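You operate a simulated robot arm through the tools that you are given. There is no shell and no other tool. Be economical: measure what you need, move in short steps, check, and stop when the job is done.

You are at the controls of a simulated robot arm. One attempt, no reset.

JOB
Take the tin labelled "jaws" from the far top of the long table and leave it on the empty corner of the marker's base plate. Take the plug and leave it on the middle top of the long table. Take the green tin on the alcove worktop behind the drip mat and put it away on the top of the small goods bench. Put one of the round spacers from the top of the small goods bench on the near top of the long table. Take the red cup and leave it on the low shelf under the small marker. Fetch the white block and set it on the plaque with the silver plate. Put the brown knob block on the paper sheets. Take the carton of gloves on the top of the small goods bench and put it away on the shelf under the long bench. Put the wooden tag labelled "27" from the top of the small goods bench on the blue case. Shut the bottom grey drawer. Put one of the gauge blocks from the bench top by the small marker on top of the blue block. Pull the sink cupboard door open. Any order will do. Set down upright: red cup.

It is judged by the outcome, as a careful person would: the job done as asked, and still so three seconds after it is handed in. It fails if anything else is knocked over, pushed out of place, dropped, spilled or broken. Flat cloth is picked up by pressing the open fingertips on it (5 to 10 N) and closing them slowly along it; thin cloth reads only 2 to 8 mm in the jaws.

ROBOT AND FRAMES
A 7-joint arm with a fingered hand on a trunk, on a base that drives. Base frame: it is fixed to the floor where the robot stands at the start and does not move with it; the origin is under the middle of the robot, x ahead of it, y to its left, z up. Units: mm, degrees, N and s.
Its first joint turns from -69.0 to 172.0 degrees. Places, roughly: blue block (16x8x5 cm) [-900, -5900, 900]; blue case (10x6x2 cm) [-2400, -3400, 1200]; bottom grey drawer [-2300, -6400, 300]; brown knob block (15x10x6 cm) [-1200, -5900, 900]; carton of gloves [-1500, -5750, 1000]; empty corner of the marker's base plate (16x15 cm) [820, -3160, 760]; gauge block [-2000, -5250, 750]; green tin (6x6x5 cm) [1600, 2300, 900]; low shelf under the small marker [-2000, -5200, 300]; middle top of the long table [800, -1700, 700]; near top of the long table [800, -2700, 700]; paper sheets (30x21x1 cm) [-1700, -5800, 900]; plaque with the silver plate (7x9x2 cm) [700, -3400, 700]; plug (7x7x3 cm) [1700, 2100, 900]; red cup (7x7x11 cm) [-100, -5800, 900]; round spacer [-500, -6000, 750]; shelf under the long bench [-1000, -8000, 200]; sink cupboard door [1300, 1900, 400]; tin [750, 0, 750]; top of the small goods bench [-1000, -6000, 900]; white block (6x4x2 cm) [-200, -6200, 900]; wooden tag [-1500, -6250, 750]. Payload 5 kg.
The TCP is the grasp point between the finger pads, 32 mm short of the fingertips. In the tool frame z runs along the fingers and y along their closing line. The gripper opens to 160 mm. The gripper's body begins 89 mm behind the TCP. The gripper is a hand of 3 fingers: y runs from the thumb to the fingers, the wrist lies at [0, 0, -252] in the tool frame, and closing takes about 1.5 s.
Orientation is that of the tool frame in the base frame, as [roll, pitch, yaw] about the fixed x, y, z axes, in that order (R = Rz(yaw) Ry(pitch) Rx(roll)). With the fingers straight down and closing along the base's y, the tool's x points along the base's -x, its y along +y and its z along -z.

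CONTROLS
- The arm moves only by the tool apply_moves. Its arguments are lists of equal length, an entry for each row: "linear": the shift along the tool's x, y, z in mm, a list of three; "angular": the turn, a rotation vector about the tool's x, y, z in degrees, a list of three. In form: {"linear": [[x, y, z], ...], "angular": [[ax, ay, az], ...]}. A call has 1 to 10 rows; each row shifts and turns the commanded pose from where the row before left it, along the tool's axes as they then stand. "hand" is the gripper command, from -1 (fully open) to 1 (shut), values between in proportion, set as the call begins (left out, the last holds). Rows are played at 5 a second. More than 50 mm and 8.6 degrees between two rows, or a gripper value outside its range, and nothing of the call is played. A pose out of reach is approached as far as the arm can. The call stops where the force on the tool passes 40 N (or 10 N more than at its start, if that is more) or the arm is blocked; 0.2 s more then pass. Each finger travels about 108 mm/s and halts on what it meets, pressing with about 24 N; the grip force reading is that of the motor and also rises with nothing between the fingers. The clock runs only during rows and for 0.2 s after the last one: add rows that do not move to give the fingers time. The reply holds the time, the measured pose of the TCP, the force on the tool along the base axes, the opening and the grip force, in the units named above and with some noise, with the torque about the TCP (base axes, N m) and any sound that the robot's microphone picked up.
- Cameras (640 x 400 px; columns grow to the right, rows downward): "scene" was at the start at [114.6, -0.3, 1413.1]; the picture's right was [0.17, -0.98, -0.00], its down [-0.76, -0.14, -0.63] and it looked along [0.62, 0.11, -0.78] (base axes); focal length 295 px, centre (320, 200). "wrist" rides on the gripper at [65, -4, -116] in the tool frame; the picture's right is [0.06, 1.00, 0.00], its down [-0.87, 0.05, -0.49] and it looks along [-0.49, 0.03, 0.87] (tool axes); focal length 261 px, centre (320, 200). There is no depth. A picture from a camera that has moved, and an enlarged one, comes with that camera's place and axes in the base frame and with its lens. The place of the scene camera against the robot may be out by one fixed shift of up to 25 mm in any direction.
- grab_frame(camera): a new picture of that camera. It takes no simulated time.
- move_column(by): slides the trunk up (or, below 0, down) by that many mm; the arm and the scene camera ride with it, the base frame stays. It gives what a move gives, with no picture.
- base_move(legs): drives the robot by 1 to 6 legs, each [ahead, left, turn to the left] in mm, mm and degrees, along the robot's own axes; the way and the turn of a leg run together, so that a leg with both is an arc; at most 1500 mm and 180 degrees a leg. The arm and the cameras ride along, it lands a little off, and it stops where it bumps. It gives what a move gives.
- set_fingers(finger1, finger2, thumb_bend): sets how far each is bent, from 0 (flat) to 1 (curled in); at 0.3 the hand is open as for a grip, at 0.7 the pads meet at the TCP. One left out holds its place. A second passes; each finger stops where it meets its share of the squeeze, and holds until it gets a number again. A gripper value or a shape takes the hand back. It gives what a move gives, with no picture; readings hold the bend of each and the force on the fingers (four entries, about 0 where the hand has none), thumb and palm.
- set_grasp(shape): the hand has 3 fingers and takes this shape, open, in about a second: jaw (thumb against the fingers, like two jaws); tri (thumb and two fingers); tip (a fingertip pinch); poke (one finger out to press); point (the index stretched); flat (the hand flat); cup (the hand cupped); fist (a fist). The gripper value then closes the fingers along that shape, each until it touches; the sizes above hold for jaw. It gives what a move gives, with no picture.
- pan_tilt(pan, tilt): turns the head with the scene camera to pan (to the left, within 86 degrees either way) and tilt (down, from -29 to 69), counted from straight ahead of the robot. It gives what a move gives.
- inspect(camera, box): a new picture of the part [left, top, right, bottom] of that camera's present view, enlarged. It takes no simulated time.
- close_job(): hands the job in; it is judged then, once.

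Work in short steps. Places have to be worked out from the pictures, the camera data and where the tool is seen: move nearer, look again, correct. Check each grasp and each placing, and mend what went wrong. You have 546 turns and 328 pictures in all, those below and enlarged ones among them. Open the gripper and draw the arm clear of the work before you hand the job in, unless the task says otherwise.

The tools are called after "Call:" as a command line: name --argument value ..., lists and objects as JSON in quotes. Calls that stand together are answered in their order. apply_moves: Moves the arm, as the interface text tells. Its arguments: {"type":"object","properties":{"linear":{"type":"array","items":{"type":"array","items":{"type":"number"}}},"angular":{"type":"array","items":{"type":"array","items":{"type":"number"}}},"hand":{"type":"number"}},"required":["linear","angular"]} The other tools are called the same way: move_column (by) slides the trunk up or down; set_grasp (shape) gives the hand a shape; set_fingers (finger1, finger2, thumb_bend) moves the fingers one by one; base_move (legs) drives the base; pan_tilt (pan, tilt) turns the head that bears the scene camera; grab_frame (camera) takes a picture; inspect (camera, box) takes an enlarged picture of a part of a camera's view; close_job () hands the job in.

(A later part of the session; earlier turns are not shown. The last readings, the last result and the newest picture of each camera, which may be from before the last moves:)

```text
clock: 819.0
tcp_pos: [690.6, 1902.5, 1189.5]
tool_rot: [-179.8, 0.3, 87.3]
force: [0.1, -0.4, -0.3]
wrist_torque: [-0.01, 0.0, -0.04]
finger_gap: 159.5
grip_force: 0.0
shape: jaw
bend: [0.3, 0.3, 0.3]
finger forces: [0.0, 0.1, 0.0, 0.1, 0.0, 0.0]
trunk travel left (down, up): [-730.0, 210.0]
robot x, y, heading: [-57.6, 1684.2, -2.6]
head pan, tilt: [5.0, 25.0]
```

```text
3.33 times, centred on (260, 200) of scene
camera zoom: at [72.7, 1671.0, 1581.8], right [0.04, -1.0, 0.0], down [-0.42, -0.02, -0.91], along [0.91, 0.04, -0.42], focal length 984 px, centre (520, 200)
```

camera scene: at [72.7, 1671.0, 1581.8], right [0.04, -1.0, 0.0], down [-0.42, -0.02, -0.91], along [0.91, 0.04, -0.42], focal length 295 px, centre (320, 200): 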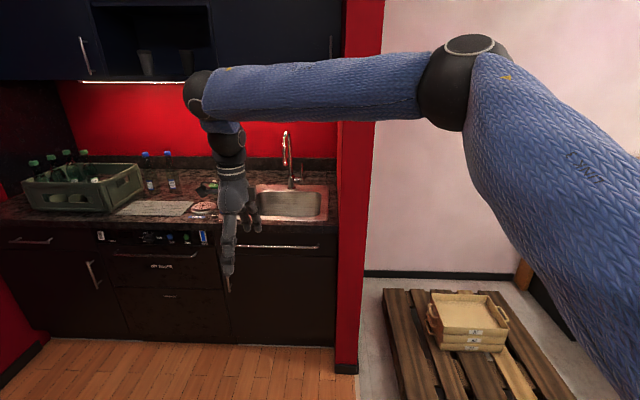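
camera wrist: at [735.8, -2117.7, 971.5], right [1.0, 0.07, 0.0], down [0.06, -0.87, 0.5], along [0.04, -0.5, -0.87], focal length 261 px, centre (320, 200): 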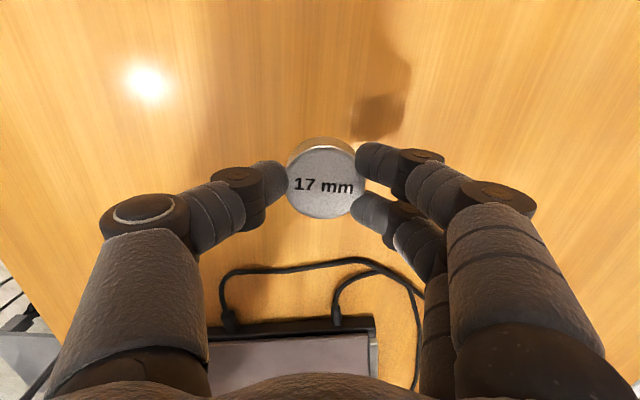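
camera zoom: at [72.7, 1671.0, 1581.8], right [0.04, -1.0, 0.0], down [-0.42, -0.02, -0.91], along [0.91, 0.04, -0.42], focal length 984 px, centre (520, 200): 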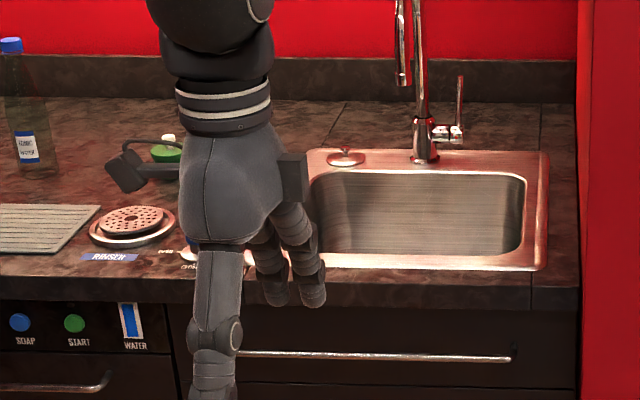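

I see the plug (copper disc with handle) behind-left of the sink at ≈(1740, 2070), and a green tin farther left-back. I lower the trunk, shift left and drive closer.

Call:
move_column --by -60

Call:
base_move --legs '[[0, 460, 2.6], [800, 0, 0]]'

Call:
pan_tilt --pan 0 --tilt 38

Call:
grab_frame --camera "scene"

Call:
grab_frame --camera "wrist"

```text
clock: 820.0
tcp_pos: [691.9, 1902.6, 1130.2]
tool_rot: [-179.9, 0.4, 87.3]
force: [0.1, -0.1, 0.6]
wrist_torque: [-0.03, 0.02, -0.01]
finger_gap: 159.9
grip_force: 0.0
shape: jaw
bend: [0.3, 0.3, 0.3]
finger forces: [0.0, 0.0, 0.0, 0.0, 0.0, 0.0]
trunk travel left (down, up): [-670.0, 270.0]
robot x, y, heading: [-56.2, 1684.4, -2.7]
head pan, tilt: [5.0, 25.0]
```

```text
clock: 826.6
tcp_pos: [1474.2, 2419.9, 1129.0]
tool_rot: [-179.8, 0.3, 91.1]
force: [0.9, -0.2, 0.5]
wrist_torque: [-0.01, -0.01, 0.02]
finger_gap: 159.9
grip_force: 0.0
shape: jaw
bend: [0.3, 0.3, 0.3]
finger forces: [0.1, 0.1, 0.1, 0.0, 0.0, 0.0]
trunk travel left (down, up): [-670.0, 270.0]
robot x, y, heading: [742.0, 2154.2, 1.0]
head pan, tilt: [5.0, 25.0]
```

```text
clock: 827.4
tcp_pos: [1473.4, 2420.0, 1130.2]
tool_rot: [-179.9, 0.3, 91.1]
force: [0.3, 0.1, -0.1]
wrist_torque: [0.01, -0.02, -0.01]
finger_gap: 159.7
grip_force: 0.0
shape: jaw
bend: [0.3, 0.3, 0.3]
finger forces: [0.0, 0.1, 0.0, 0.0, 0.0, 0.1]
trunk travel left (down, up): [-670.0, 270.0]
robot x, y, heading: [736.4, 2149.6, 1.2]
head pan, tilt: [0.0, 38.0]
```

```text
102 pictures are left
camera scene: at [865.2, 2141.6, 1501.6], right [0.02, -1.0, 0.0], down [-0.62, -0.01, -0.79], along [0.79, 0.02, -0.62], focal length 295 px, centre (320, 200)
```

scene: 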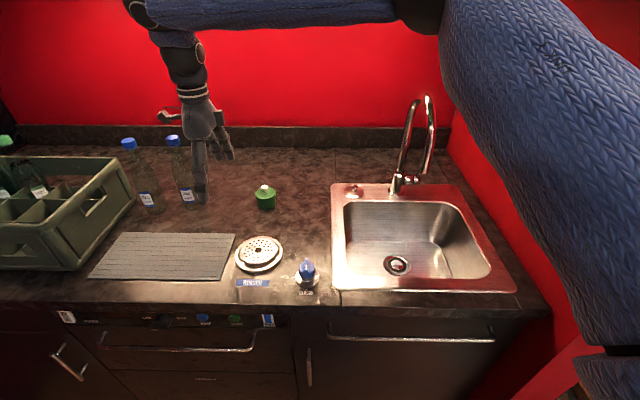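

```text
101 pictures are left
camera wrist: at [1468.3, 2486.9, 1245.6], right [1.0, 0.08, 0.0], down [0.07, -0.86, 0.5], along [0.04, -0.5, -0.87], focal length 261 px, centre (320, 200)
```

wrist: 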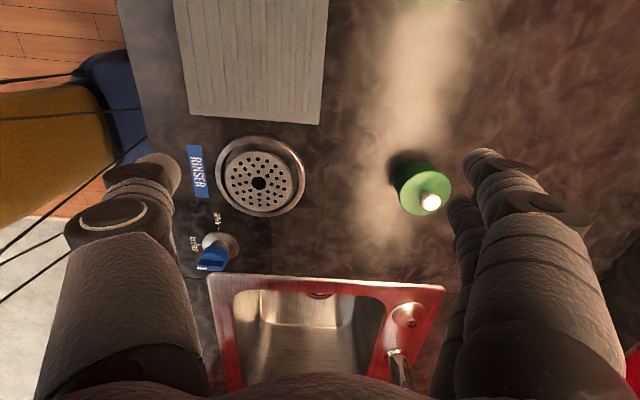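

Plug (disc with knob) is on the sink's rear-left rim at ≈(1695, 2035); the green tin with a white knob near (1680, 2240). I drive 190 mm closer and move above the plug.

Call:
base_move --legs '[[190, 0, -1]]'

Call:
apply_moves --linear '[[-45, 3, 0], [-45, 3, 0], [-45, 3, 0], [-45, 3, 0], [-45, 3, 0], [-45, 3, 0], [-45, 3, 0], [-45, 3, 0], [0, 0, 0]]' --angular '[[0, 0, 0], [0, 0, 0], [0, 0, 0], [0, 0, 0], [0, 0, 0], [0, 0, 0], [0, 0, 0], [0, 0, 0], [0, 0, 0]]'

Call:
grab_frame --camera "wrist"

Call:
grab_frame --camera "scene"

```text
clock: 829.0
tcp_pos: [1657.2, 2412.3, 1126.4]
tool_rot: [-179.8, 0.6, 90.7]
force: [0.0, 0.6, -0.2]
wrist_torque: [-0.04, 0.0, 0.02]
finger_gap: 159.8
grip_force: 0.0
shape: jaw
bend: [0.3, 0.3, 0.3]
finger forces: [0.0, 0.0, 0.0, 0.0, 0.0, 0.0]
trunk travel left (down, up): [-670.0, 270.0]
robot x, y, heading: [922.0, 2151.3, 0.1]
head pan, tilt: [0.0, 38.0]
stopped in leg 1: the robot was blocked; the commanded pose is now the measured one
```

```text
clock: 831.2
tcp_pos: [1647.7, 2210.8, 1131.2]
tool_rot: [-179.6, 1.8, 100.6]
force: [0.4, -0.2, -0.4]
wrist_torque: [0.01, 0.02, -0.01]
finger_gap: 159.9
grip_force: 0.1
shape: jaw
bend: [0.3, 0.3, 0.3]
finger forces: [0.0, 0.0, 0.0, 0.0, 0.1, 0.0]
trunk travel left (down, up): [-670.0, 270.0]
robot x, y, heading: [909.6, 2205.7, 7.0]
head pan, tilt: [0.0, 38.0]
stopped in row 9: the arm was blocked; the commanded pose is now the measured one
```

```text
100 pictures are left
camera wrist: at [1632.6, 2278.1, 1245.1], right [0.97, 0.24, -0.01], down [0.21, -0.83, 0.52], along [0.12, -0.5, -0.85], focal length 261 px, centre (320, 200)
```

wrist: 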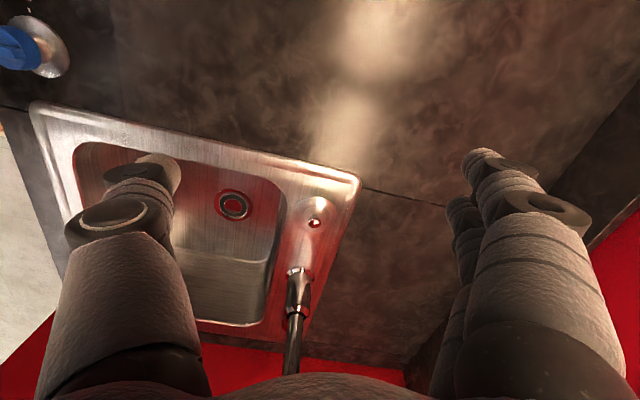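

```text
99 pictures are left
camera scene: at [1018.8, 2210.5, 1506.9], right [0.12, -0.99, 0.0], down [-0.6, -0.08, -0.8], along [0.79, 0.1, -0.61], focal length 295 px, centre (320, 200)
```

scene: 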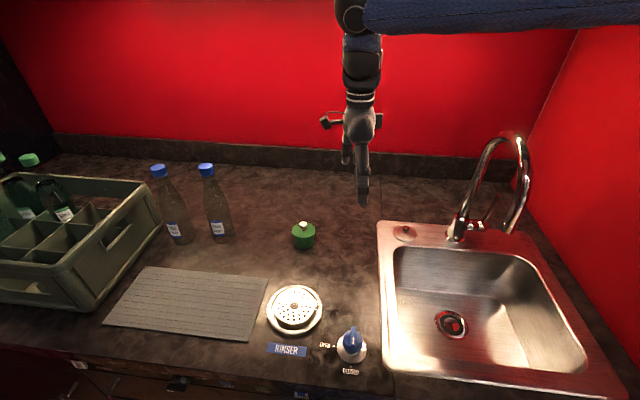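

The elbow met the alcove's right wall and the base the cabinet. I look closely at the disc on the sink rim.

Call:
inspect --camera "scene" --box '[360, 195, 480, 275]'

Call:
inspect --camera "wrist" --box '[190, 150, 370, 270]'

```text
5.00 times, centred on (420, 235) of scene
camera zoom: at [1018.8, 2210.5, 1506.9], right [0.12, -0.99, 0.0], down [-0.6, -0.08, -0.8], along [0.79, 0.1, -0.61], focal length 1476 px, centre (-180, 25)
```

zoom: 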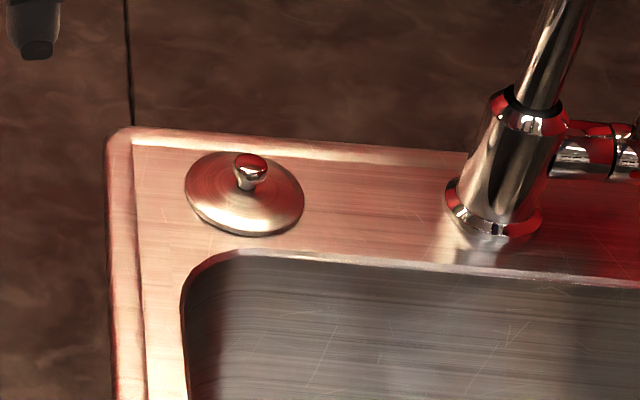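

```text
3.33 times, centred on (280, 210) of wrist
camera zoom: at [1632.6, 2278.1, 1245.1], right [0.97, 0.24, -0.01], down [0.21, -0.83, 0.52], along [0.12, -0.5, -0.85], focal length 869 px, centre (453, 167)
```

zoom: 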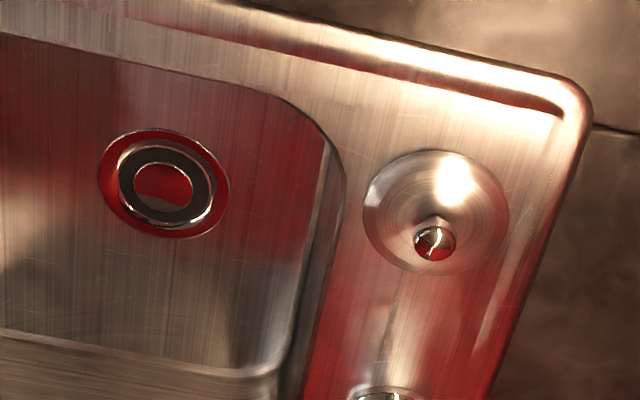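

The plug is a domed disc with a small knob at ≈(1691, 2042). I give the elbow room: back off a little, square up and shift left to y≈2350.

Call:
base_move --legs '[[-60, 0, -7], [0, 145, 0], [45, 0, 0]]'

Call:
apply_moves --linear '[[-45, 0, 0], [-45, 0, 0], [-45, 0, 0], [-45, 5, 0], [-45, 5, 0], [0, 0, 0]]' --angular '[[0, 0, 1.5], [0, 0, 1.5], [0, -1, 0], [0, 0, 0], [0, 0, 0], [0, 0, 0]]'

Call:
grab_frame --camera "wrist"

Call:
grab_frame --camera "scene"

```text
clock: 831.8
tcp_pos: [1649.7, 2209.4, 1124.4]
tool_rot: [-179.4, 1.6, 100.7]
force: [1.4, 0.0, 0.1]
wrist_torque: [-0.01, -0.01, -0.03]
finger_gap: 160.1
grip_force: 0.2
shape: jaw
bend: [0.3, 0.3, 0.3]
finger forces: [0.1, 0.1, 0.0, 0.0, 0.0, 0.0]
trunk travel left (down, up): [-670.0, 270.0]
robot x, y, heading: [906.5, 2203.2, 7.0]
head pan, tilt: [0.0, 38.0]
stopped in leg 1: the robot was blocked; the commanded pose is now the measured one
```

```text
clock: 833.4
tcp_pos: [1644.8, 2160.5, 1116.9]
tool_rot: [-177.5, 4.1, 109.4]
force: [-0.1, 1.7, -0.8]
wrist_torque: [-0.15, 0.06, 0.03]
finger_gap: 160.0
grip_force: 0.1
shape: jaw
bend: [0.3, 0.3, 0.3]
finger forces: [0.1, 0.0, 0.0, 0.0, 0.1, 0.0]
trunk travel left (down, up): [-670.0, 270.0]
robot x, y, heading: [877.8, 2269.0, 14.8]
head pan, tilt: [0.0, 38.0]
stopped in row 6: the arm was blocked; the commanded pose is now the measured one
```

```text
96 pictures are left
camera wrist: at [1623.0, 2231.5, 1227.9], right [0.92, 0.39, -0.05], down [0.35, -0.76, 0.55], along [0.18, -0.52, -0.83], focal length 261 px, centre (320, 200)
```

wrist: 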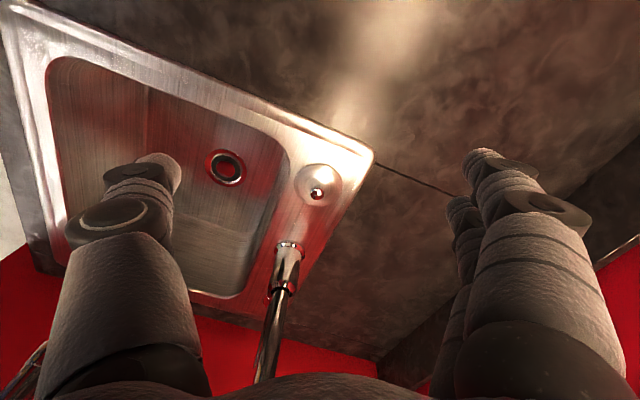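

```text
95 pictures are left
camera scene: at [893.5, 2264.0, 1521.3], right [0.26, -0.97, 0.0], down [-0.54, -0.15, -0.83], along [0.8, 0.21, -0.56], focal length 295 px, centre (320, 200)
```

scene: 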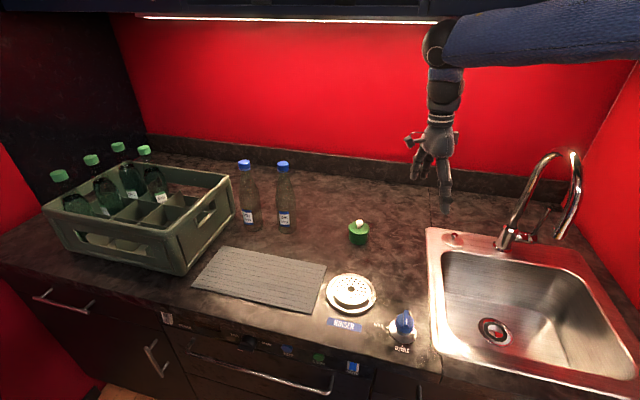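

The elbow presses the right wall, so turning right is blocked. I translate left without turning first.

Call:
base_move --legs '[[0, 150, 0]]'

Call:
base_move --legs '[[0, 0, -13]]'

Call:
grab_frame --camera "scene"

```text
clock: 834.1
tcp_pos: [1783.4, 2213.8, 962.1]
tool_rot: [-167.9, 4.4, 110.4]
force: [-7.4, 1.7, -0.2]
wrist_torque: [-0.2, -0.83, 0.17]
finger_gap: 160.1
grip_force: 0.1
shape: jaw
bend: [0.3, 0.3, 0.3]
finger forces: [0.0, 0.0, 0.0, 0.0, 0.0, 0.1]
trunk travel left (down, up): [-670.0, 270.0]
robot x, y, heading: [884.2, 2263.8, 15.1]
head pan, tilt: [0.0, 38.0]
stopped in leg 1: the robot was blocked; the commanded pose is now the measured one
```

```text
clock: 834.8
tcp_pos: [1673.1, 2190.0, 1077.0]
tool_rot: [-177.9, 4.4, 111.8]
force: [-1.1, 2.8, 1.9]
wrist_torque: [-0.28, -0.08, 0.01]
finger_gap: 160.1
grip_force: 0.0
shape: jaw
bend: [0.3, 0.3, 0.3]
finger forces: [0.0, 0.1, 0.0, 0.0, 0.0, 0.1]
trunk travel left (down, up): [-670.0, 270.0]
robot x, y, heading: [875.8, 2220.9, 19.9]
head pan, tilt: [0.0, 38.0]
stopped in leg 1: the robot was blocked; the commanded pose is now the measured one
```

```text
94 pictures are left
camera scene: at [980.4, 2260.0, 1504.5], right [0.34, -0.94, 0.01], down [-0.57, -0.21, -0.79], along [0.75, 0.26, -0.61], focal length 295 px, centre (320, 200)
```

scene: 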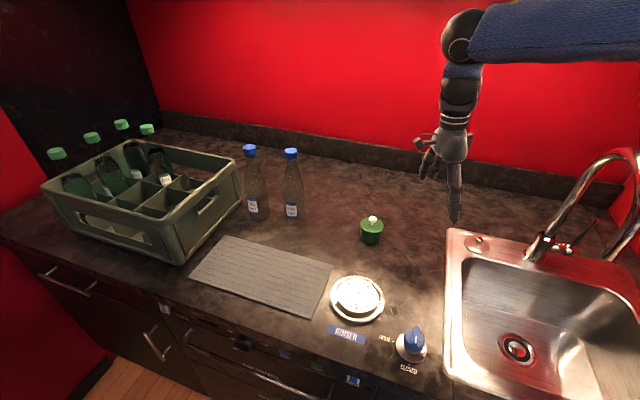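

I look right and up to see what the arm is touching.

Call:
pan_tilt --pan -40 --tilt 5

Call:
grab_frame --camera "scene"

```text
clock: 835.9
tcp_pos: [1695.5, 2189.6, 1058.8]
tool_rot: [-176.8, 3.9, 111.7]
force: [0.2, -0.6, -0.7]
wrist_torque: [-0.03, 0.01, 0.0]
finger_gap: 160.0
grip_force: 0.1
shape: jaw
bend: [0.3, 0.3, 0.3]
finger forces: [0.0, 0.0, 0.2, 0.1, 0.0, 0.0]
trunk travel left (down, up): [-670.0, 270.0]
robot x, y, heading: [881.8, 2223.1, 20.4]
head pan, tilt: [-40.0, 5.0]
```

```text
93 pictures are left
camera scene: at [1005.7, 2195.5, 1554.1], right [-0.34, -0.94, 0.0], down [-0.08, 0.03, -1.0], along [0.94, -0.34, -0.09], focal length 295 px, centre (320, 200)
```

scene: 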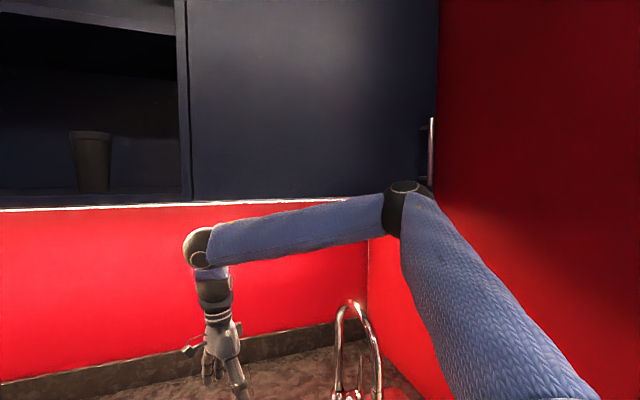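

The elbow is jammed under the upper cupboard's corner by its handle. I lower the trunk 90 mm to free it.

Call:
move_column --by -90

Call:
grab_frame --camera "scene"

```text
clock: 837.1
tcp_pos: [1694.4, 2189.7, 969.4]
tool_rot: [-177.0, 3.9, 111.7]
force: [0.3, -0.1, 0.1]
wrist_torque: [0.0, -0.02, 0.01]
finger_gap: 160.1
grip_force: 0.0
shape: jaw
bend: [0.3, 0.3, 0.3]
finger forces: [0.1, 0.0, 0.0, 0.1, 0.1, 0.0]
trunk travel left (down, up): [-580.0, 360.0]
robot x, y, heading: [882.3, 2222.6, 20.0]
head pan, tilt: [-40.0, 5.0]
```

```text
92 pictures are left
camera scene: at [1004.2, 2195.3, 1464.4], right [-0.34, -0.94, 0.0], down [-0.08, 0.03, -1.0], along [0.94, -0.34, -0.09], focal length 295 px, centre (320, 200)
```

scene: 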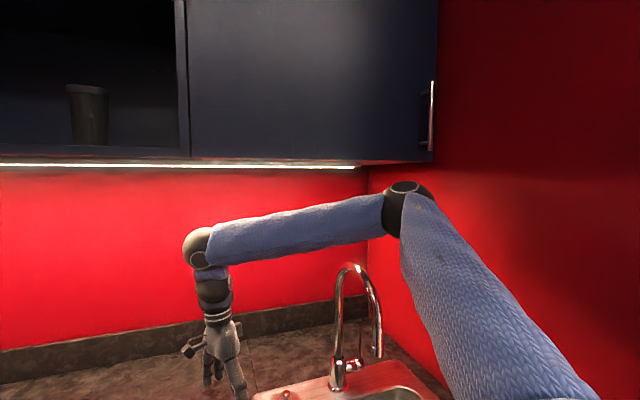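

Clear. I back straight out (−x) 250 mm, then square up and shift left before going in again.

Call:
base_move --legs '[[-235, 86, 0]]'

Call:
base_move --legs '[[0, 150, 0], [0, 0, -20]]'

Call:
pan_tilt --pan 0 --tilt 35

Call:
grab_frame --camera "scene"

```text
clock: 839.0
tcp_pos: [1444.4, 2190.7, 971.7]
tool_rot: [-176.9, 3.9, 111.5]
force: [-0.2, 0.0, 0.5]
wrist_torque: [0.01, -0.04, 0.0]
finger_gap: 160.0
grip_force: 0.1
shape: jaw
bend: [0.3, 0.3, 0.3]
finger forces: [0.0, 0.0, 0.0, 0.0, 0.1, 0.0]
trunk travel left (down, up): [-580.0, 360.0]
robot x, y, heading: [632.8, 2224.4, 20.0]
head pan, tilt: [-40.0, 5.0]
```

```text
clock: 839.9
tcp_pos: [1438.0, 2214.1, 970.1]
tool_rot: [-176.8, 4.7, 111.7]
force: [1.6, -0.6, 0.1]
wrist_torque: [0.01, 0.0, 0.09]
finger_gap: 159.6
grip_force: 0.0
shape: jaw
bend: [0.3, 0.3, 0.31]
finger forces: [0.1, 0.1, 0.1, 0.1, 1.3, 0.0]
trunk travel left (down, up): [-580.0, 360.0]
robot x, y, heading: [620.5, 2251.9, 19.7]
head pan, tilt: [-40.0, 5.0]
stopped in leg 1: the force on the tool passed its limit at 104 N (the readings are from after the stop); the commanded pose is now the measured one
```

```text
clock: 840.9
tcp_pos: [1436.4, 2214.7, 970.6]
tool_rot: [-176.9, 4.9, 111.7]
force: [5.8, -9.5, 2.9]
wrist_torque: [-0.25, 0.13, 1.13]
finger_gap: 159.8
grip_force: 0.0
shape: jaw
bend: [0.3, 0.3, 0.3]
finger forces: [0.0, 0.1, 0.1, 0.1, 11.6, 0.1]
trunk travel left (down, up): [-580.0, 360.0]
robot x, y, heading: [623.3, 2254.0, 19.9]
head pan, tilt: [0.0, 35.0]
```

```text
91 pictures are left
camera scene: at [740.6, 2288.8, 1416.2], right [0.34, -0.94, 0.0], down [-0.54, -0.19, -0.82], along [0.77, 0.28, -0.57], focal length 295 px, centre (320, 200)
```

scene: 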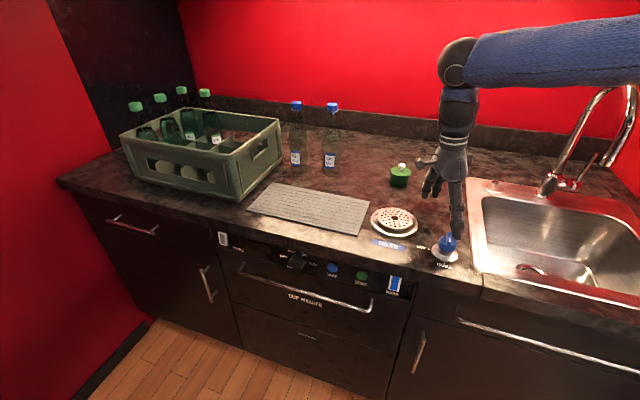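

The thumb bumped the blue rinser tap. I raise the hand at once and inspect the tap.

Call:
apply_moves --linear '[[0, 0, -30], [0, 0, -40], [0, 0, -40], [0, 0, 0]]' --angular '[[0, 0, 0], [0, 0, 0], [0, 0, 0], [0, 0, 0]]'

Call:
inspect --camera "scene" --box '[370, 190, 490, 280]'

```text
clock: 841.9
tcp_pos: [1440.0, 2224.1, 1078.5]
tool_rot: [-176.7, 4.7, 111.7]
force: [0.1, 0.0, -0.8]
wrist_torque: [-0.02, 0.03, 0.01]
finger_gap: 159.6
grip_force: 0.1
shape: jaw
bend: [0.3, 0.3, 0.3]
finger forces: [0.0, 0.1, 0.1, 0.0, 0.0, 0.0]
trunk travel left (down, up): [-580.0, 360.0]
robot x, y, heading: [622.8, 2254.4, 19.8]
head pan, tilt: [0.0, 35.0]
```

```text
4.44 times, centred on (430, 235) of scene
camera zoom: at [741.3, 2289.1, 1415.9], right [0.34, -0.94, 0.0], down [-0.54, -0.19, -0.82], along [0.77, 0.28, -0.57], focal length 1312 px, centre (-169, 44)
```

zoom: 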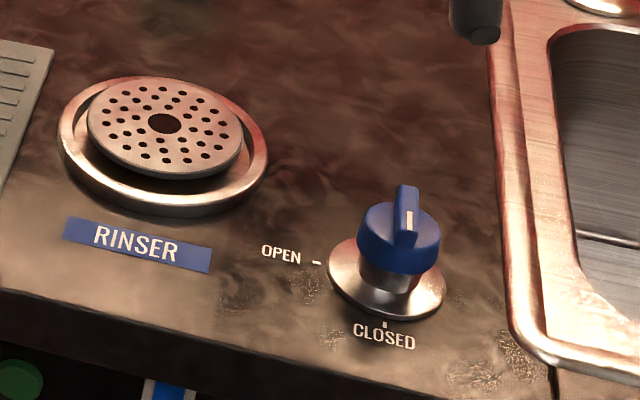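

The tap still points to CLOSED. With the hand now high, I shift left, square up, and drive in again.

Call:
base_move --legs '[[0, 190, 0], [0, 0, -19.8], [300, 0, 0]]'

Call:
grab_frame --camera "scene"

Call:
grab_frame --camera "wrist"

```text
clock: 846.2
tcp_pos: [1607.2, 2131.8, 1078.6]
tool_rot: [-176.9, 4.9, 92.0]
force: [-0.2, 0.2, -0.6]
wrist_torque: [-0.01, 0.01, 0.02]
finger_gap: 159.7
grip_force: 0.1
shape: jaw
bend: [0.3, 0.3, 0.3]
finger forces: [0.0, 0.0, 0.1, 0.1, 0.0, 0.1]
trunk travel left (down, up): [-580.0, 360.0]
robot x, y, heading: [849.4, 2434.7, 0.1]
head pan, tilt: [0.0, 35.0]
```

```text
89 pictures are left
camera scene: at [976.3, 2424.6, 1415.9], right [0.0, -1.0, 0.0], down [-0.57, 0.0, -0.82], along [0.82, 0.0, -0.57], focal length 295 px, centre (320, 200)
```

scene: 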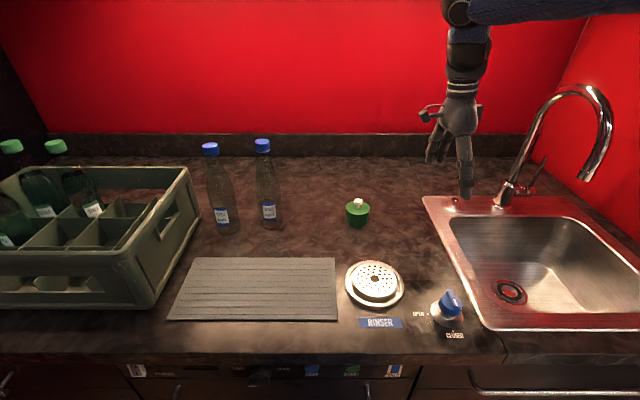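

```text
88 pictures are left
camera wrist: at [1608.4, 2207.1, 1189.0], right [0.99, 0.09, -0.06], down [0.11, -0.82, 0.56], along [0.0, -0.56, -0.83], focal length 261 px, centre (320, 200)
```

wrist: 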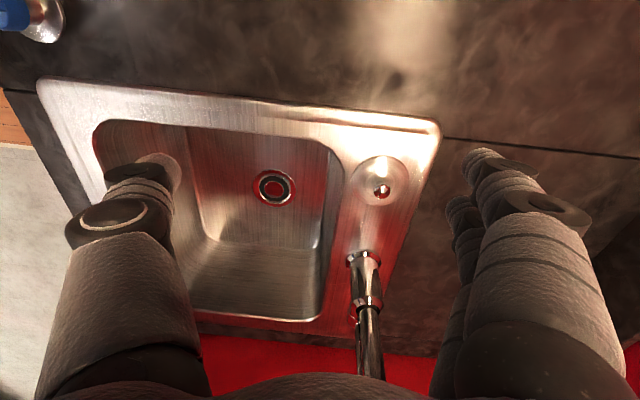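

Orientation is a few degrees off; I correct it and move over the plug's knob at ≈(1682, 2043).

Call:
apply_moves --linear '[[0, 0, 0], [-30, 20, 0], [-30, 25, 0], [-29, 30, 0], [0, 0, 0]]' --angular '[[-3.1, 4.9, 2], [0, 0, 0], [0, 0, 0], [0, 0, 0], [0, 0, 0]]' --hand 0.2

Call:
grab_frame --camera "wrist"

Call:
grab_frame --camera "scene"

```text
clock: 847.4
tcp_pos: [1681.1, 2043.3, 1079.3]
tool_rot: [179.9, 0.0, 89.8]
force: [-0.4, 0.1, -0.7]
wrist_torque: [0.02, -0.01, -0.02]
finger_gap: 64.4
grip_force: 0.0
shape: jaw
bend: [0.73, 0.73, 0.7]
finger forces: [0.0, 0.0, 0.1, 0.0, 0.0, 0.1]
trunk travel left (down, up): [-580.0, 360.0]
robot x, y, heading: [846.4, 2441.0, 0.1]
head pan, tilt: [0.0, 35.0]
```

```text
87 pictures are left
camera wrist: at [1677.8, 2108.5, 1195.3], right [1.0, 0.06, 0.0], down [0.05, -0.87, 0.49], along [0.03, -0.49, -0.87], focal length 261 px, centre (320, 200)
```

wrist: 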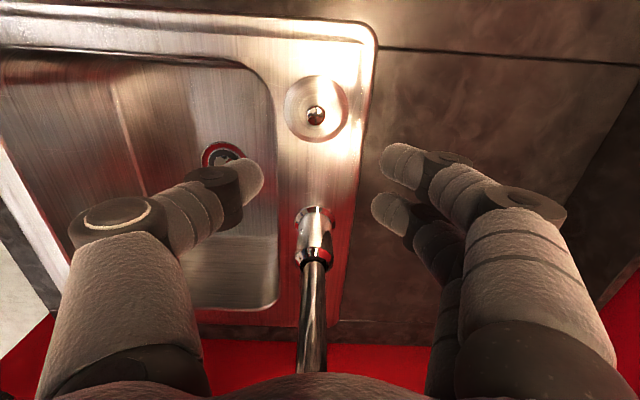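

```text
86 pictures are left
camera scene: at [974.1, 2424.3, 1416.2], right [0.0, -1.0, 0.0], down [-0.57, 0.0, -0.82], along [0.82, 0.0, -0.57], focal length 295 px, centre (320, 200)
```

scene: 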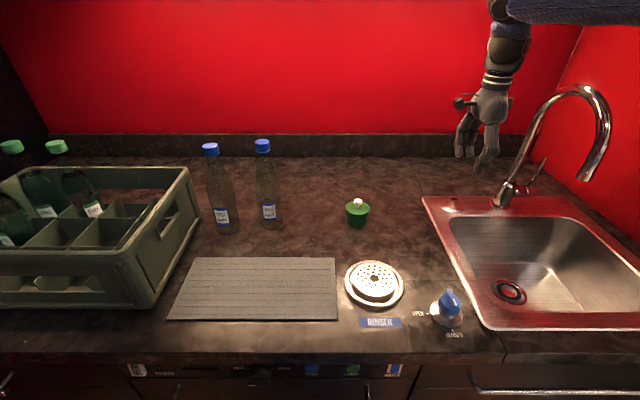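

Knob top ≈z 930 at (1678, 2054). I correct and lower to z≈965, then look.

Call:
apply_moves --linear '[[11, -3, 30], [0, 0, 40], [0, 0, 40], [0, 0, 6], [0, 0, 0]]' --angular '[[0, 0, 0], [0, 0, 0], [0, 0, 0], [0, 0, 0], [0, 0, 0]]'

Call:
grab_frame --camera "wrist"

Call:
inspect --camera "scene" --box '[400, 120, 540, 240]'

```text
clock: 848.6
tcp_pos: [1677.6, 2052.4, 962.0]
tool_rot: [180.0, -0.1, 89.7]
force: [0.4, -0.4, 0.3]
wrist_torque: [0.03, 0.01, 0.04]
finger_gap: 64.3
grip_force: 0.1
shape: jaw
bend: [0.73, 0.73, 0.7]
finger forces: [0.0, 0.1, 0.1, 0.0, 0.0, 0.0]
trunk travel left (down, up): [-580.0, 360.0]
robot x, y, heading: [844.9, 2440.3, 0.0]
head pan, tilt: [0.0, 35.0]
```

```text
85 pictures are left
camera wrist: at [1674.8, 2118.5, 1077.7], right [1.0, 0.06, 0.0], down [0.05, -0.87, 0.49], along [0.03, -0.49, -0.87], focal length 261 px, centre (320, 200)
```

wrist: 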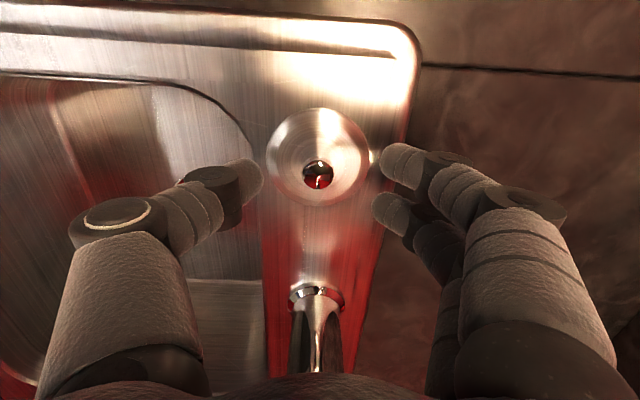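

```text
3.33 times, centred on (470, 180) of scene
camera zoom: at [975.2, 2424.2, 1416.0], right [0.0, -1.0, 0.0], down [-0.57, 0.0, -0.82], along [0.82, 0.0, -0.57], focal length 984 px, centre (-180, 267)
```

zoom: 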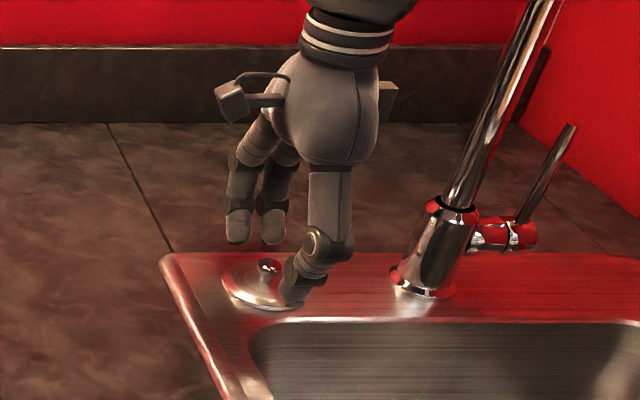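

Aligned on the knob (top z≈931). I lower to TCP≈946 and close gently.

Call:
apply_moves --linear '[[0, 0, 8], [0, 0, 5], [0, 0, 3], [0, 0, 0]]' --angular '[[0, 0, 0], [0, 0, 0], [0, 0, 0], [0, 0, 0]]' --hand 0.6

Call:
grab_frame --camera "wrist"

Call:
inspect --camera "scene" --box '[420, 160, 500, 230]'

```text
clock: 849.6
tcp_pos: [1676.8, 2053.8, 949.0]
tool_rot: [179.9, 0.0, 89.9]
force: [-11.4, -1.9, 28.5]
wrist_torque: [-0.06, 0.6, -0.02]
finger_gap: 19.6
grip_force: 24.1
shape: jaw
bend: [0.74, 0.74, 0.72]
finger forces: [13.9, 2.9, 0.1, 0.0, 40.2, 0.0]
trunk travel left (down, up): [-580.0, 360.0]
robot x, y, heading: [845.2, 2434.8, 0.2]
head pan, tilt: [0.0, 35.0]
```

```text
83 pictures are left
camera wrist: at [1672.8, 2119.2, 1065.8], right [1.0, 0.06, 0.0], down [0.05, -0.87, 0.49], along [0.03, -0.49, -0.87], focal length 261 px, centre (320, 200)
```

wrist: 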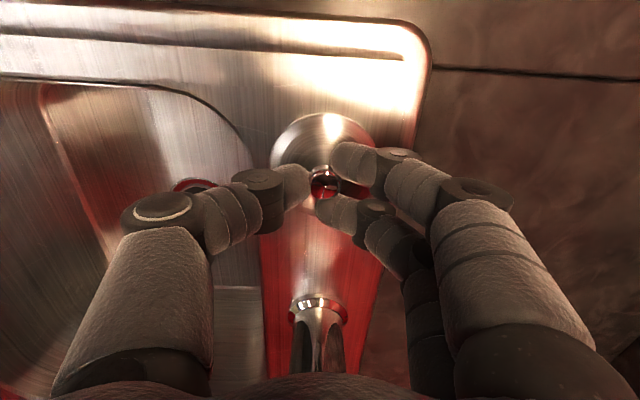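

```text
5.71 times, centred on (460, 195) of scene
camera zoom: at [972.3, 2425.3, 1416.5], right [0.0, -1.0, 0.0], down [-0.57, 0.0, -0.82], along [0.82, 0.0, -0.57], focal length 1687 px, centre (-480, 229)
```

zoom: 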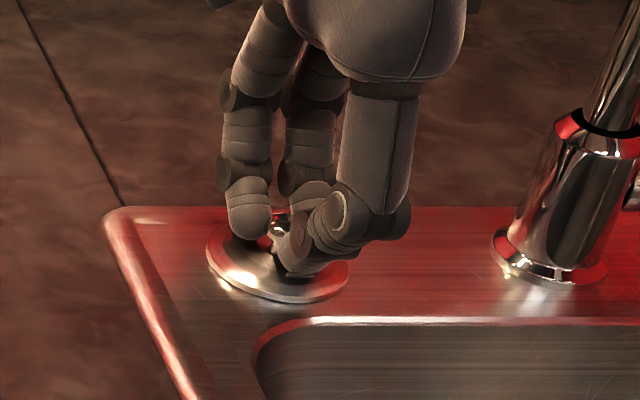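

The knob is between thumb and fingers. I ease up slightly, close fully and test-lift.

Call:
apply_moves --linear '[[0, 0, -2], [0, 0, 0], [0, 0, 0], [0, 0, 0], [0, 0, 0]]' --angular '[[0, 0, 0], [0, 0, 0], [0, 0, 0], [0, 0, 0], [0, 0, 0]]' --hand 1

Call:
apply_moves --linear '[[0, 0, -8], [0, 0, -15], [0, 0, -20], [0, 0, 0]]' --angular '[[0, 0, 0], [0, 0, 0], [0, 0, 0], [0, 0, 0]]'

Call:
grab_frame --camera "wrist"

```text
clock: 850.8
tcp_pos: [1678.9, 2052.6, 949.9]
tool_rot: [179.8, 0.1, 89.8]
force: [-9.4, 2.3, 9.3]
wrist_torque: [0.07, 0.29, 0.02]
finger_gap: 17.4
grip_force: 23.6
shape: jaw
bend: [0.73, 0.74, 0.72]
finger forces: [11.1, 2.8, 0.0, 0.1, 29.1, 0.0]
trunk travel left (down, up): [-580.0, 360.0]
robot x, y, heading: [846.4, 2439.4, 0.3]
head pan, tilt: [0.0, 35.0]
```

```text
clock: 851.8
tcp_pos: [1679.5, 2052.5, 991.7]
tool_rot: [179.9, 0.1, 89.8]
force: [1.1, -0.4, -0.5]
wrist_torque: [0.04, 0.04, 0.04]
finger_gap: 15.5
grip_force: 23.6
shape: jaw
bend: [0.72, 0.73, 0.72]
finger forces: [12.4, 5.7, 0.0, 0.0, 18.3, 0.0]
trunk travel left (down, up): [-580.0, 360.0]
robot x, y, heading: [847.3, 2437.7, 0.1]
head pan, tilt: [0.0, 35.0]
```

```text
81 pictures are left
camera wrist: at [1675.9, 2118.2, 1108.4], right [1.0, 0.06, 0.0], down [0.05, -0.87, 0.49], along [0.03, -0.49, -0.87], focal length 261 px, centre (320, 200)
```

wrist: 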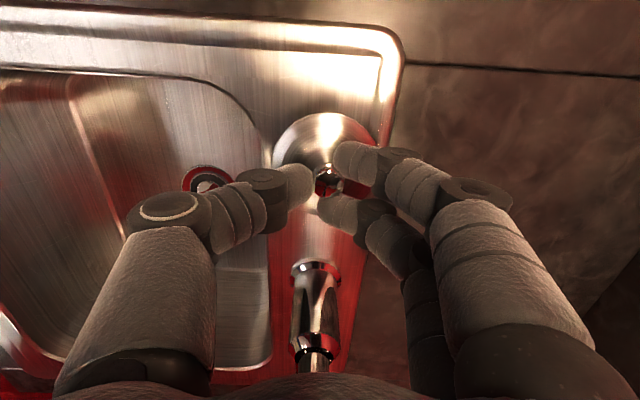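

The plug is lifted. I raise it a bit, back out of the alcove, draw the arm in and raise the trunk for travel.

Call:
apply_moves --linear '[[0, 0, -30], [0, 0, -30], [0, 0, 0]]' --angular '[[0, 0, 0], [0, 0, 0], [0, 0, 0]]'

Call:
base_move --legs '[[-450, 0, 0], [-450, 0, 0]]'

Call:
apply_moves --linear '[[42, -20, 0], [42, -20, 0], [42, -20, 0], [42, -20, 0], [42, -20, 0], [42, -20, 0], [0, 0, 0]]' --angular '[[0, 0, 0], [0, 0, 0], [0, 0, 0], [0, 0, 0], [0, 0, 0], [0, 0, 0], [0, 0, 0]]'

Call:
move_column --by 140

Call:
grab_frame --camera "wrist"

```text
clock: 852.6
tcp_pos: [1679.4, 2054.1, 1050.7]
tool_rot: [-180.0, -0.1, 89.8]
force: [0.5, 1.1, -0.6]
wrist_torque: [0.0, 0.0, 0.02]
finger_gap: 15.0
grip_force: 23.4
shape: jaw
bend: [0.72, 0.73, 0.72]
finger forces: [12.4, 5.7, 0.1, 0.0, 18.1, 0.0]
trunk travel left (down, up): [-580.0, 360.0]
robot x, y, heading: [850.8, 2436.0, 0.4]
head pan, tilt: [0.0, 35.0]
```

```text
clock: 857.6
tcp_pos: [780.7, 2046.4, 1052.0]
tool_rot: [179.9, 0.0, 89.2]
force: [0.0, 0.0, -0.3]
wrist_torque: [0.0, -0.04, 0.02]
finger_gap: 15.0
grip_force: 23.5
shape: jaw
bend: [0.72, 0.73, 0.72]
finger forces: [12.3, 5.7, 0.0, 0.1, 18.1, 0.0]
trunk travel left (down, up): [-580.0, 360.0]
robot x, y, heading: [-49.3, 2439.6, -0.5]
head pan, tilt: [0.0, 35.0]
```

```text
clock: 859.2
tcp_pos: [663.4, 2299.6, 1051.1]
tool_rot: [-180.0, 0.0, 89.2]
force: [-0.1, 0.2, -1.4]
wrist_torque: [0.0, 0.0, 0.01]
finger_gap: 15.1
grip_force: 24.3
shape: jaw
bend: [0.72, 0.73, 0.72]
finger forces: [12.2, 5.8, 0.1, 0.1, 17.0, 0.1]
trunk travel left (down, up): [-580.0, 360.0]
robot x, y, heading: [-47.5, 2443.3, -0.4]
head pan, tilt: [0.0, 35.0]
```

```text
clock: 860.9
tcp_pos: [665.8, 2300.3, 1192.0]
tool_rot: [-180.0, 0.0, 89.2]
force: [0.6, -0.5, -1.0]
wrist_torque: [-0.01, -0.01, 0.03]
finger_gap: 15.1
grip_force: 24.3
shape: jaw
bend: [0.72, 0.73, 0.72]
finger forces: [12.3, 5.8, 0.0, 0.0, 17.0, 0.0]
trunk travel left (down, up): [-720.0, 220.0]
robot x, y, heading: [-44.6, 2443.3, -0.4]
head pan, tilt: [0.0, 35.0]
```

```text
80 pictures are left
camera wrist: at [662.3, 2365.6, 1307.6], right [1.0, 0.05, 0.0], down [0.04, -0.87, 0.49], along [0.02, -0.49, -0.87], focal length 261 px, centre (320, 200)
```

wrist: 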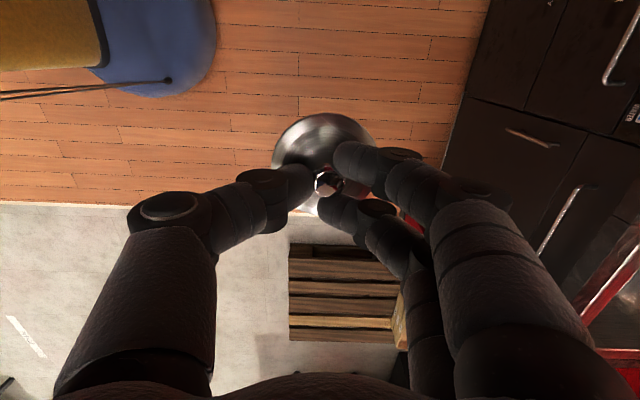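

Held fine. I strafe south along the table to y≈−1860.

Call:
base_move --legs '[[0, -1440, 0], [0, -1430, 0], [0, -1300, 0]]'

Call:
grab_frame --camera "scene"

Call:
grab_frame --camera "wrist"

```text
clock: 881.0
tcp_pos: [569.1, -1905.2, 1191.5]
tool_rot: [179.9, 0.0, 88.4]
force: [0.8, 0.0, -0.1]
wrist_torque: [0.01, 0.0, -0.04]
finger_gap: 15.2
grip_force: 24.4
shape: jaw
bend: [0.72, 0.73, 0.72]
finger forces: [12.4, 6.0, 0.1, 0.1, 17.1, 0.0]
trunk travel left (down, up): [-720.0, 220.0]
robot x, y, heading: [-142.0, -1755.7, -1.4]
head pan, tilt: [0.0, 35.0]
```

```text
79 pictures are left
camera scene: at [-13.3, -1773.0, 1556.1], right [-0.02, -1.0, 0.0], down [-0.57, 0.01, -0.82], along [0.82, -0.02, -0.57], focal length 295 px, centre (320, 200)
```

scene: 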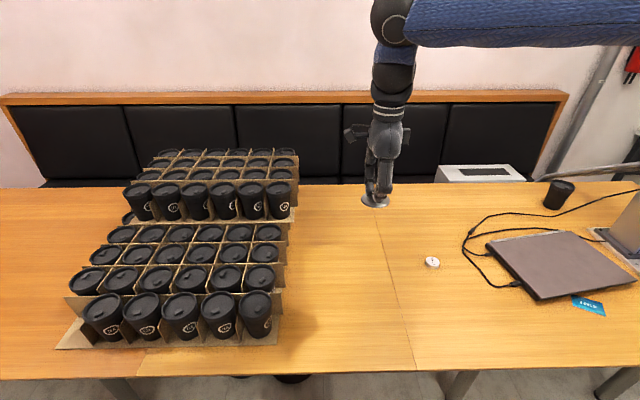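

```text
78 pictures are left
camera wrist: at [566.0, -1839.3, 1307.8], right [1.0, 0.04, 0.0], down [0.03, -0.87, 0.49], along [0.02, -0.49, -0.87], focal length 261 px, centre (320, 200)
```

wrist: 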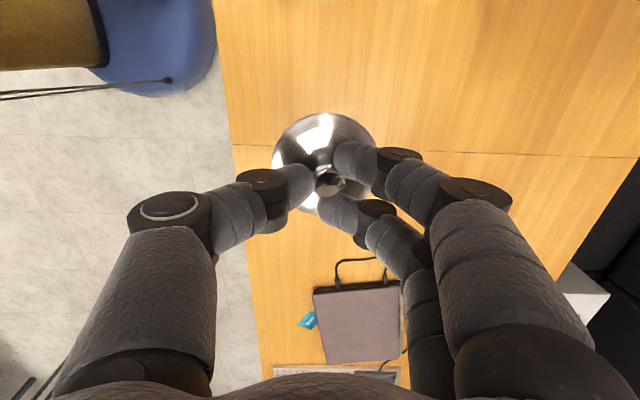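

The seam is at y≈−2031 and the cup boxes end at ≈−1690; the free middle-top strip is centred at y≈−1860. I move over (620, −1860) and lower.

Call:
apply_moves --linear '[[22, 25, 0], [23, 26, 0], [0, 0, 48], [0, 0, 48], [0, 0, 48], [0, 0, 48], [0, 0, 48], [0, 0, 48], [0, 0, 48], [0, 0, 0]]' --angular '[[0, 0, 0], [0, 0, 0], [0, 0, 0], [0, 0, 0], [0, 0, 0], [0, 0, 0], [0, 0, 0], [0, 0, 0], [0, 0, 0], [0, 0, 0]]'

Call:
grab_frame --camera "wrist"

Call:
inspect --camera "scene" --box '[280, 180, 440, 320]'

```text
clock: 883.2
tcp_pos: [618.0, -1861.4, 855.8]
tool_rot: [180.0, 0.1, 88.6]
force: [-0.1, -0.1, -0.3]
wrist_torque: [0.0, 0.01, -0.01]
finger_gap: 14.9
grip_force: 24.4
shape: jaw
bend: [0.72, 0.73, 0.72]
finger forces: [12.6, 6.0, 0.0, 0.2, 16.0, 0.0]
trunk travel left (down, up): [-720.0, 220.0]
robot x, y, heading: [-143.7, -1755.3, -1.4]
head pan, tilt: [0.0, 35.0]
```

```text
77 pictures are left
camera wrist: at [617.0, -1795.9, 971.2], right [1.0, 0.04, 0.0], down [0.03, -0.87, 0.49], along [0.02, -0.49, -0.87], focal length 261 px, centre (320, 200)
```

wrist: 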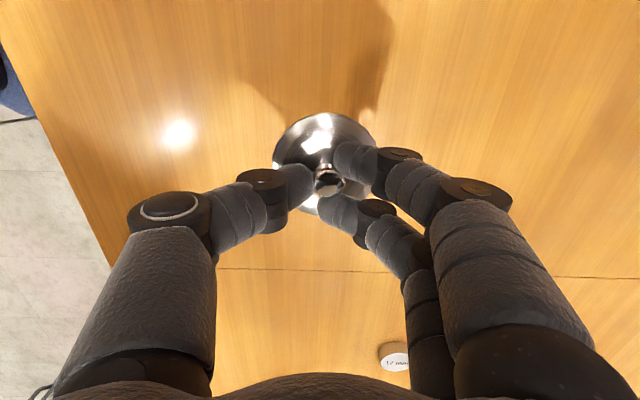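

```text
2.86 times, centred on (360, 250) of scene
camera zoom: at [-14.1, -1772.1, 1556.2], right [-0.02, -1.0, 0.0], down [-0.57, 0.01, -0.82], along [0.82, -0.02, -0.57], focal length 844 px, centre (206, 57)
```

zoom: 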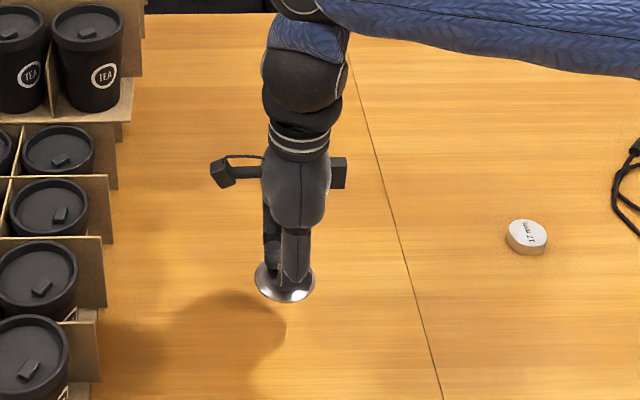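

Clear on both sides. I lower to contact.

Call:
apply_moves --linear '[[0, 0, 30], [0, 0, 20], [0, 0, 6], [0, 0, 4], [0, 0, 0]]' --angular '[[0, 0, 0], [0, 0, 0], [0, 0, 0], [0, 0, 0], [0, 0, 0]]'

Call:
apply_moves --linear '[[0, 0, 4], [0, 0, 0]]' --angular '[[0, 0, 0], [0, 0, 0]]'

Call:
apply_moves --linear '[[0, 0, 3], [0, 0, 0]]' --angular '[[0, 0, 0], [0, 0, 0]]'

Call:
inspect --camera "scene" --box '[320, 240, 400, 300]'

```text
clock: 884.4
tcp_pos: [620.2, -1862.3, 795.1]
tool_rot: [-180.0, -0.1, 88.5]
force: [-0.2, -0.8, -1.3]
wrist_torque: [-0.01, 0.01, -0.04]
finger_gap: 15.3
grip_force: 24.0
shape: jaw
bend: [0.72, 0.73, 0.72]
finger forces: [12.5, 6.1, 0.1, 0.1, 16.0, 0.0]
trunk travel left (down, up): [-720.0, 220.0]
robot x, y, heading: [-139.5, -1755.6, -1.2]
head pan, tilt: [0.0, 35.0]
```

```text
clock: 885.0
tcp_pos: [620.7, -1861.1, 792.4]
tool_rot: [179.9, 0.0, 88.4]
force: [-0.3, -0.4, -0.2]
wrist_torque: [-0.01, -0.01, 0.0]
finger_gap: 15.1
grip_force: 24.0
shape: jaw
bend: [0.72, 0.73, 0.72]
finger forces: [12.5, 6.1, 0.0, 0.0, 16.0, 0.1]
trunk travel left (down, up): [-720.0, 220.0]
robot x, y, heading: [-139.1, -1754.9, -0.9]
head pan, tilt: [0.0, 35.0]
```

```text
clock: 885.6
tcp_pos: [620.8, -1860.6, 788.7]
tool_rot: [-180.0, 0.0, 88.5]
force: [-1.0, 0.6, -0.8]
wrist_torque: [0.04, -0.03, 0.0]
finger_gap: 15.3
grip_force: 24.4
shape: jaw
bend: [0.72, 0.73, 0.72]
finger forces: [12.5, 6.1, 0.1, 0.0, 16.0, 0.0]
trunk travel left (down, up): [-720.0, 220.0]
robot x, y, heading: [-141.5, -1753.8, -1.2]
head pan, tilt: [0.0, 35.0]
```

```text
6.67 times, centred on (360, 270) of scene
camera zoom: at [-13.3, -1772.6, 1556.1], right [-0.02, -1.0, 0.0], down [-0.57, 0.01, -0.82], along [0.82, -0.02, -0.57], focal length 1968 px, centre (53, -267)
```

zoom: 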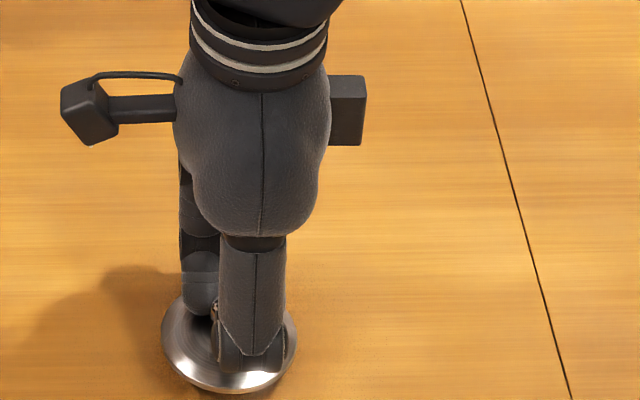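

Almost on the table. A few more small steps.

Call:
apply_moves --linear '[[0, 0, 3], [0, 0, 0]]' --angular '[[0, 0, 0], [0, 0, 0]]'

Call:
apply_moves --linear '[[0, 0, 3], [0, 0, 0]]' --angular '[[0, 0, 0], [0, 0, 0]]'

Call:
apply_moves --linear '[[0, 0, 3], [0, 0, 0]]' --angular '[[0, 0, 0], [0, 0, 0]]'

```text
clock: 886.2
tcp_pos: [620.6, -1861.7, 786.1]
tool_rot: [-180.0, -0.1, 88.5]
force: [0.3, 0.4, -0.5]
wrist_torque: [0.03, 0.0, 0.01]
finger_gap: 15.2
grip_force: 23.9
shape: jaw
bend: [0.72, 0.73, 0.72]
finger forces: [12.4, 6.1, 0.0, 0.0, 16.0, 0.0]
trunk travel left (down, up): [-720.0, 220.0]
robot x, y, heading: [-139.6, -1758.6, -1.0]
head pan, tilt: [0.0, 35.0]
```

```text
clock: 886.8
tcp_pos: [619.1, -1861.5, 783.8]
tool_rot: [180.0, -0.1, 88.5]
force: [0.1, 0.8, 0.1]
wrist_torque: [0.0, 0.0, 0.0]
finger_gap: 15.2
grip_force: 23.9
shape: jaw
bend: [0.72, 0.73, 0.72]
finger forces: [12.5, 6.1, 0.0, 0.1, 16.0, 0.0]
trunk travel left (down, up): [-720.0, 220.0]
robot x, y, heading: [-142.9, -1751.9, -1.1]
head pan, tilt: [0.0, 35.0]
```

```text
clock: 887.4
tcp_pos: [619.8, -1862.2, 780.7]
tool_rot: [180.0, 0.0, 88.6]
force: [-0.2, -0.8, 0.7]
wrist_torque: [0.05, -0.04, 0.03]
finger_gap: 15.0
grip_force: 23.8
shape: jaw
bend: [0.72, 0.74, 0.72]
finger forces: [12.4, 6.2, 0.0, 0.1, 17.0, 0.0]
trunk travel left (down, up): [-720.0, 220.0]
robot x, y, heading: [-142.3, -1755.9, -1.3]
head pan, tilt: [0.0, 35.0]
```

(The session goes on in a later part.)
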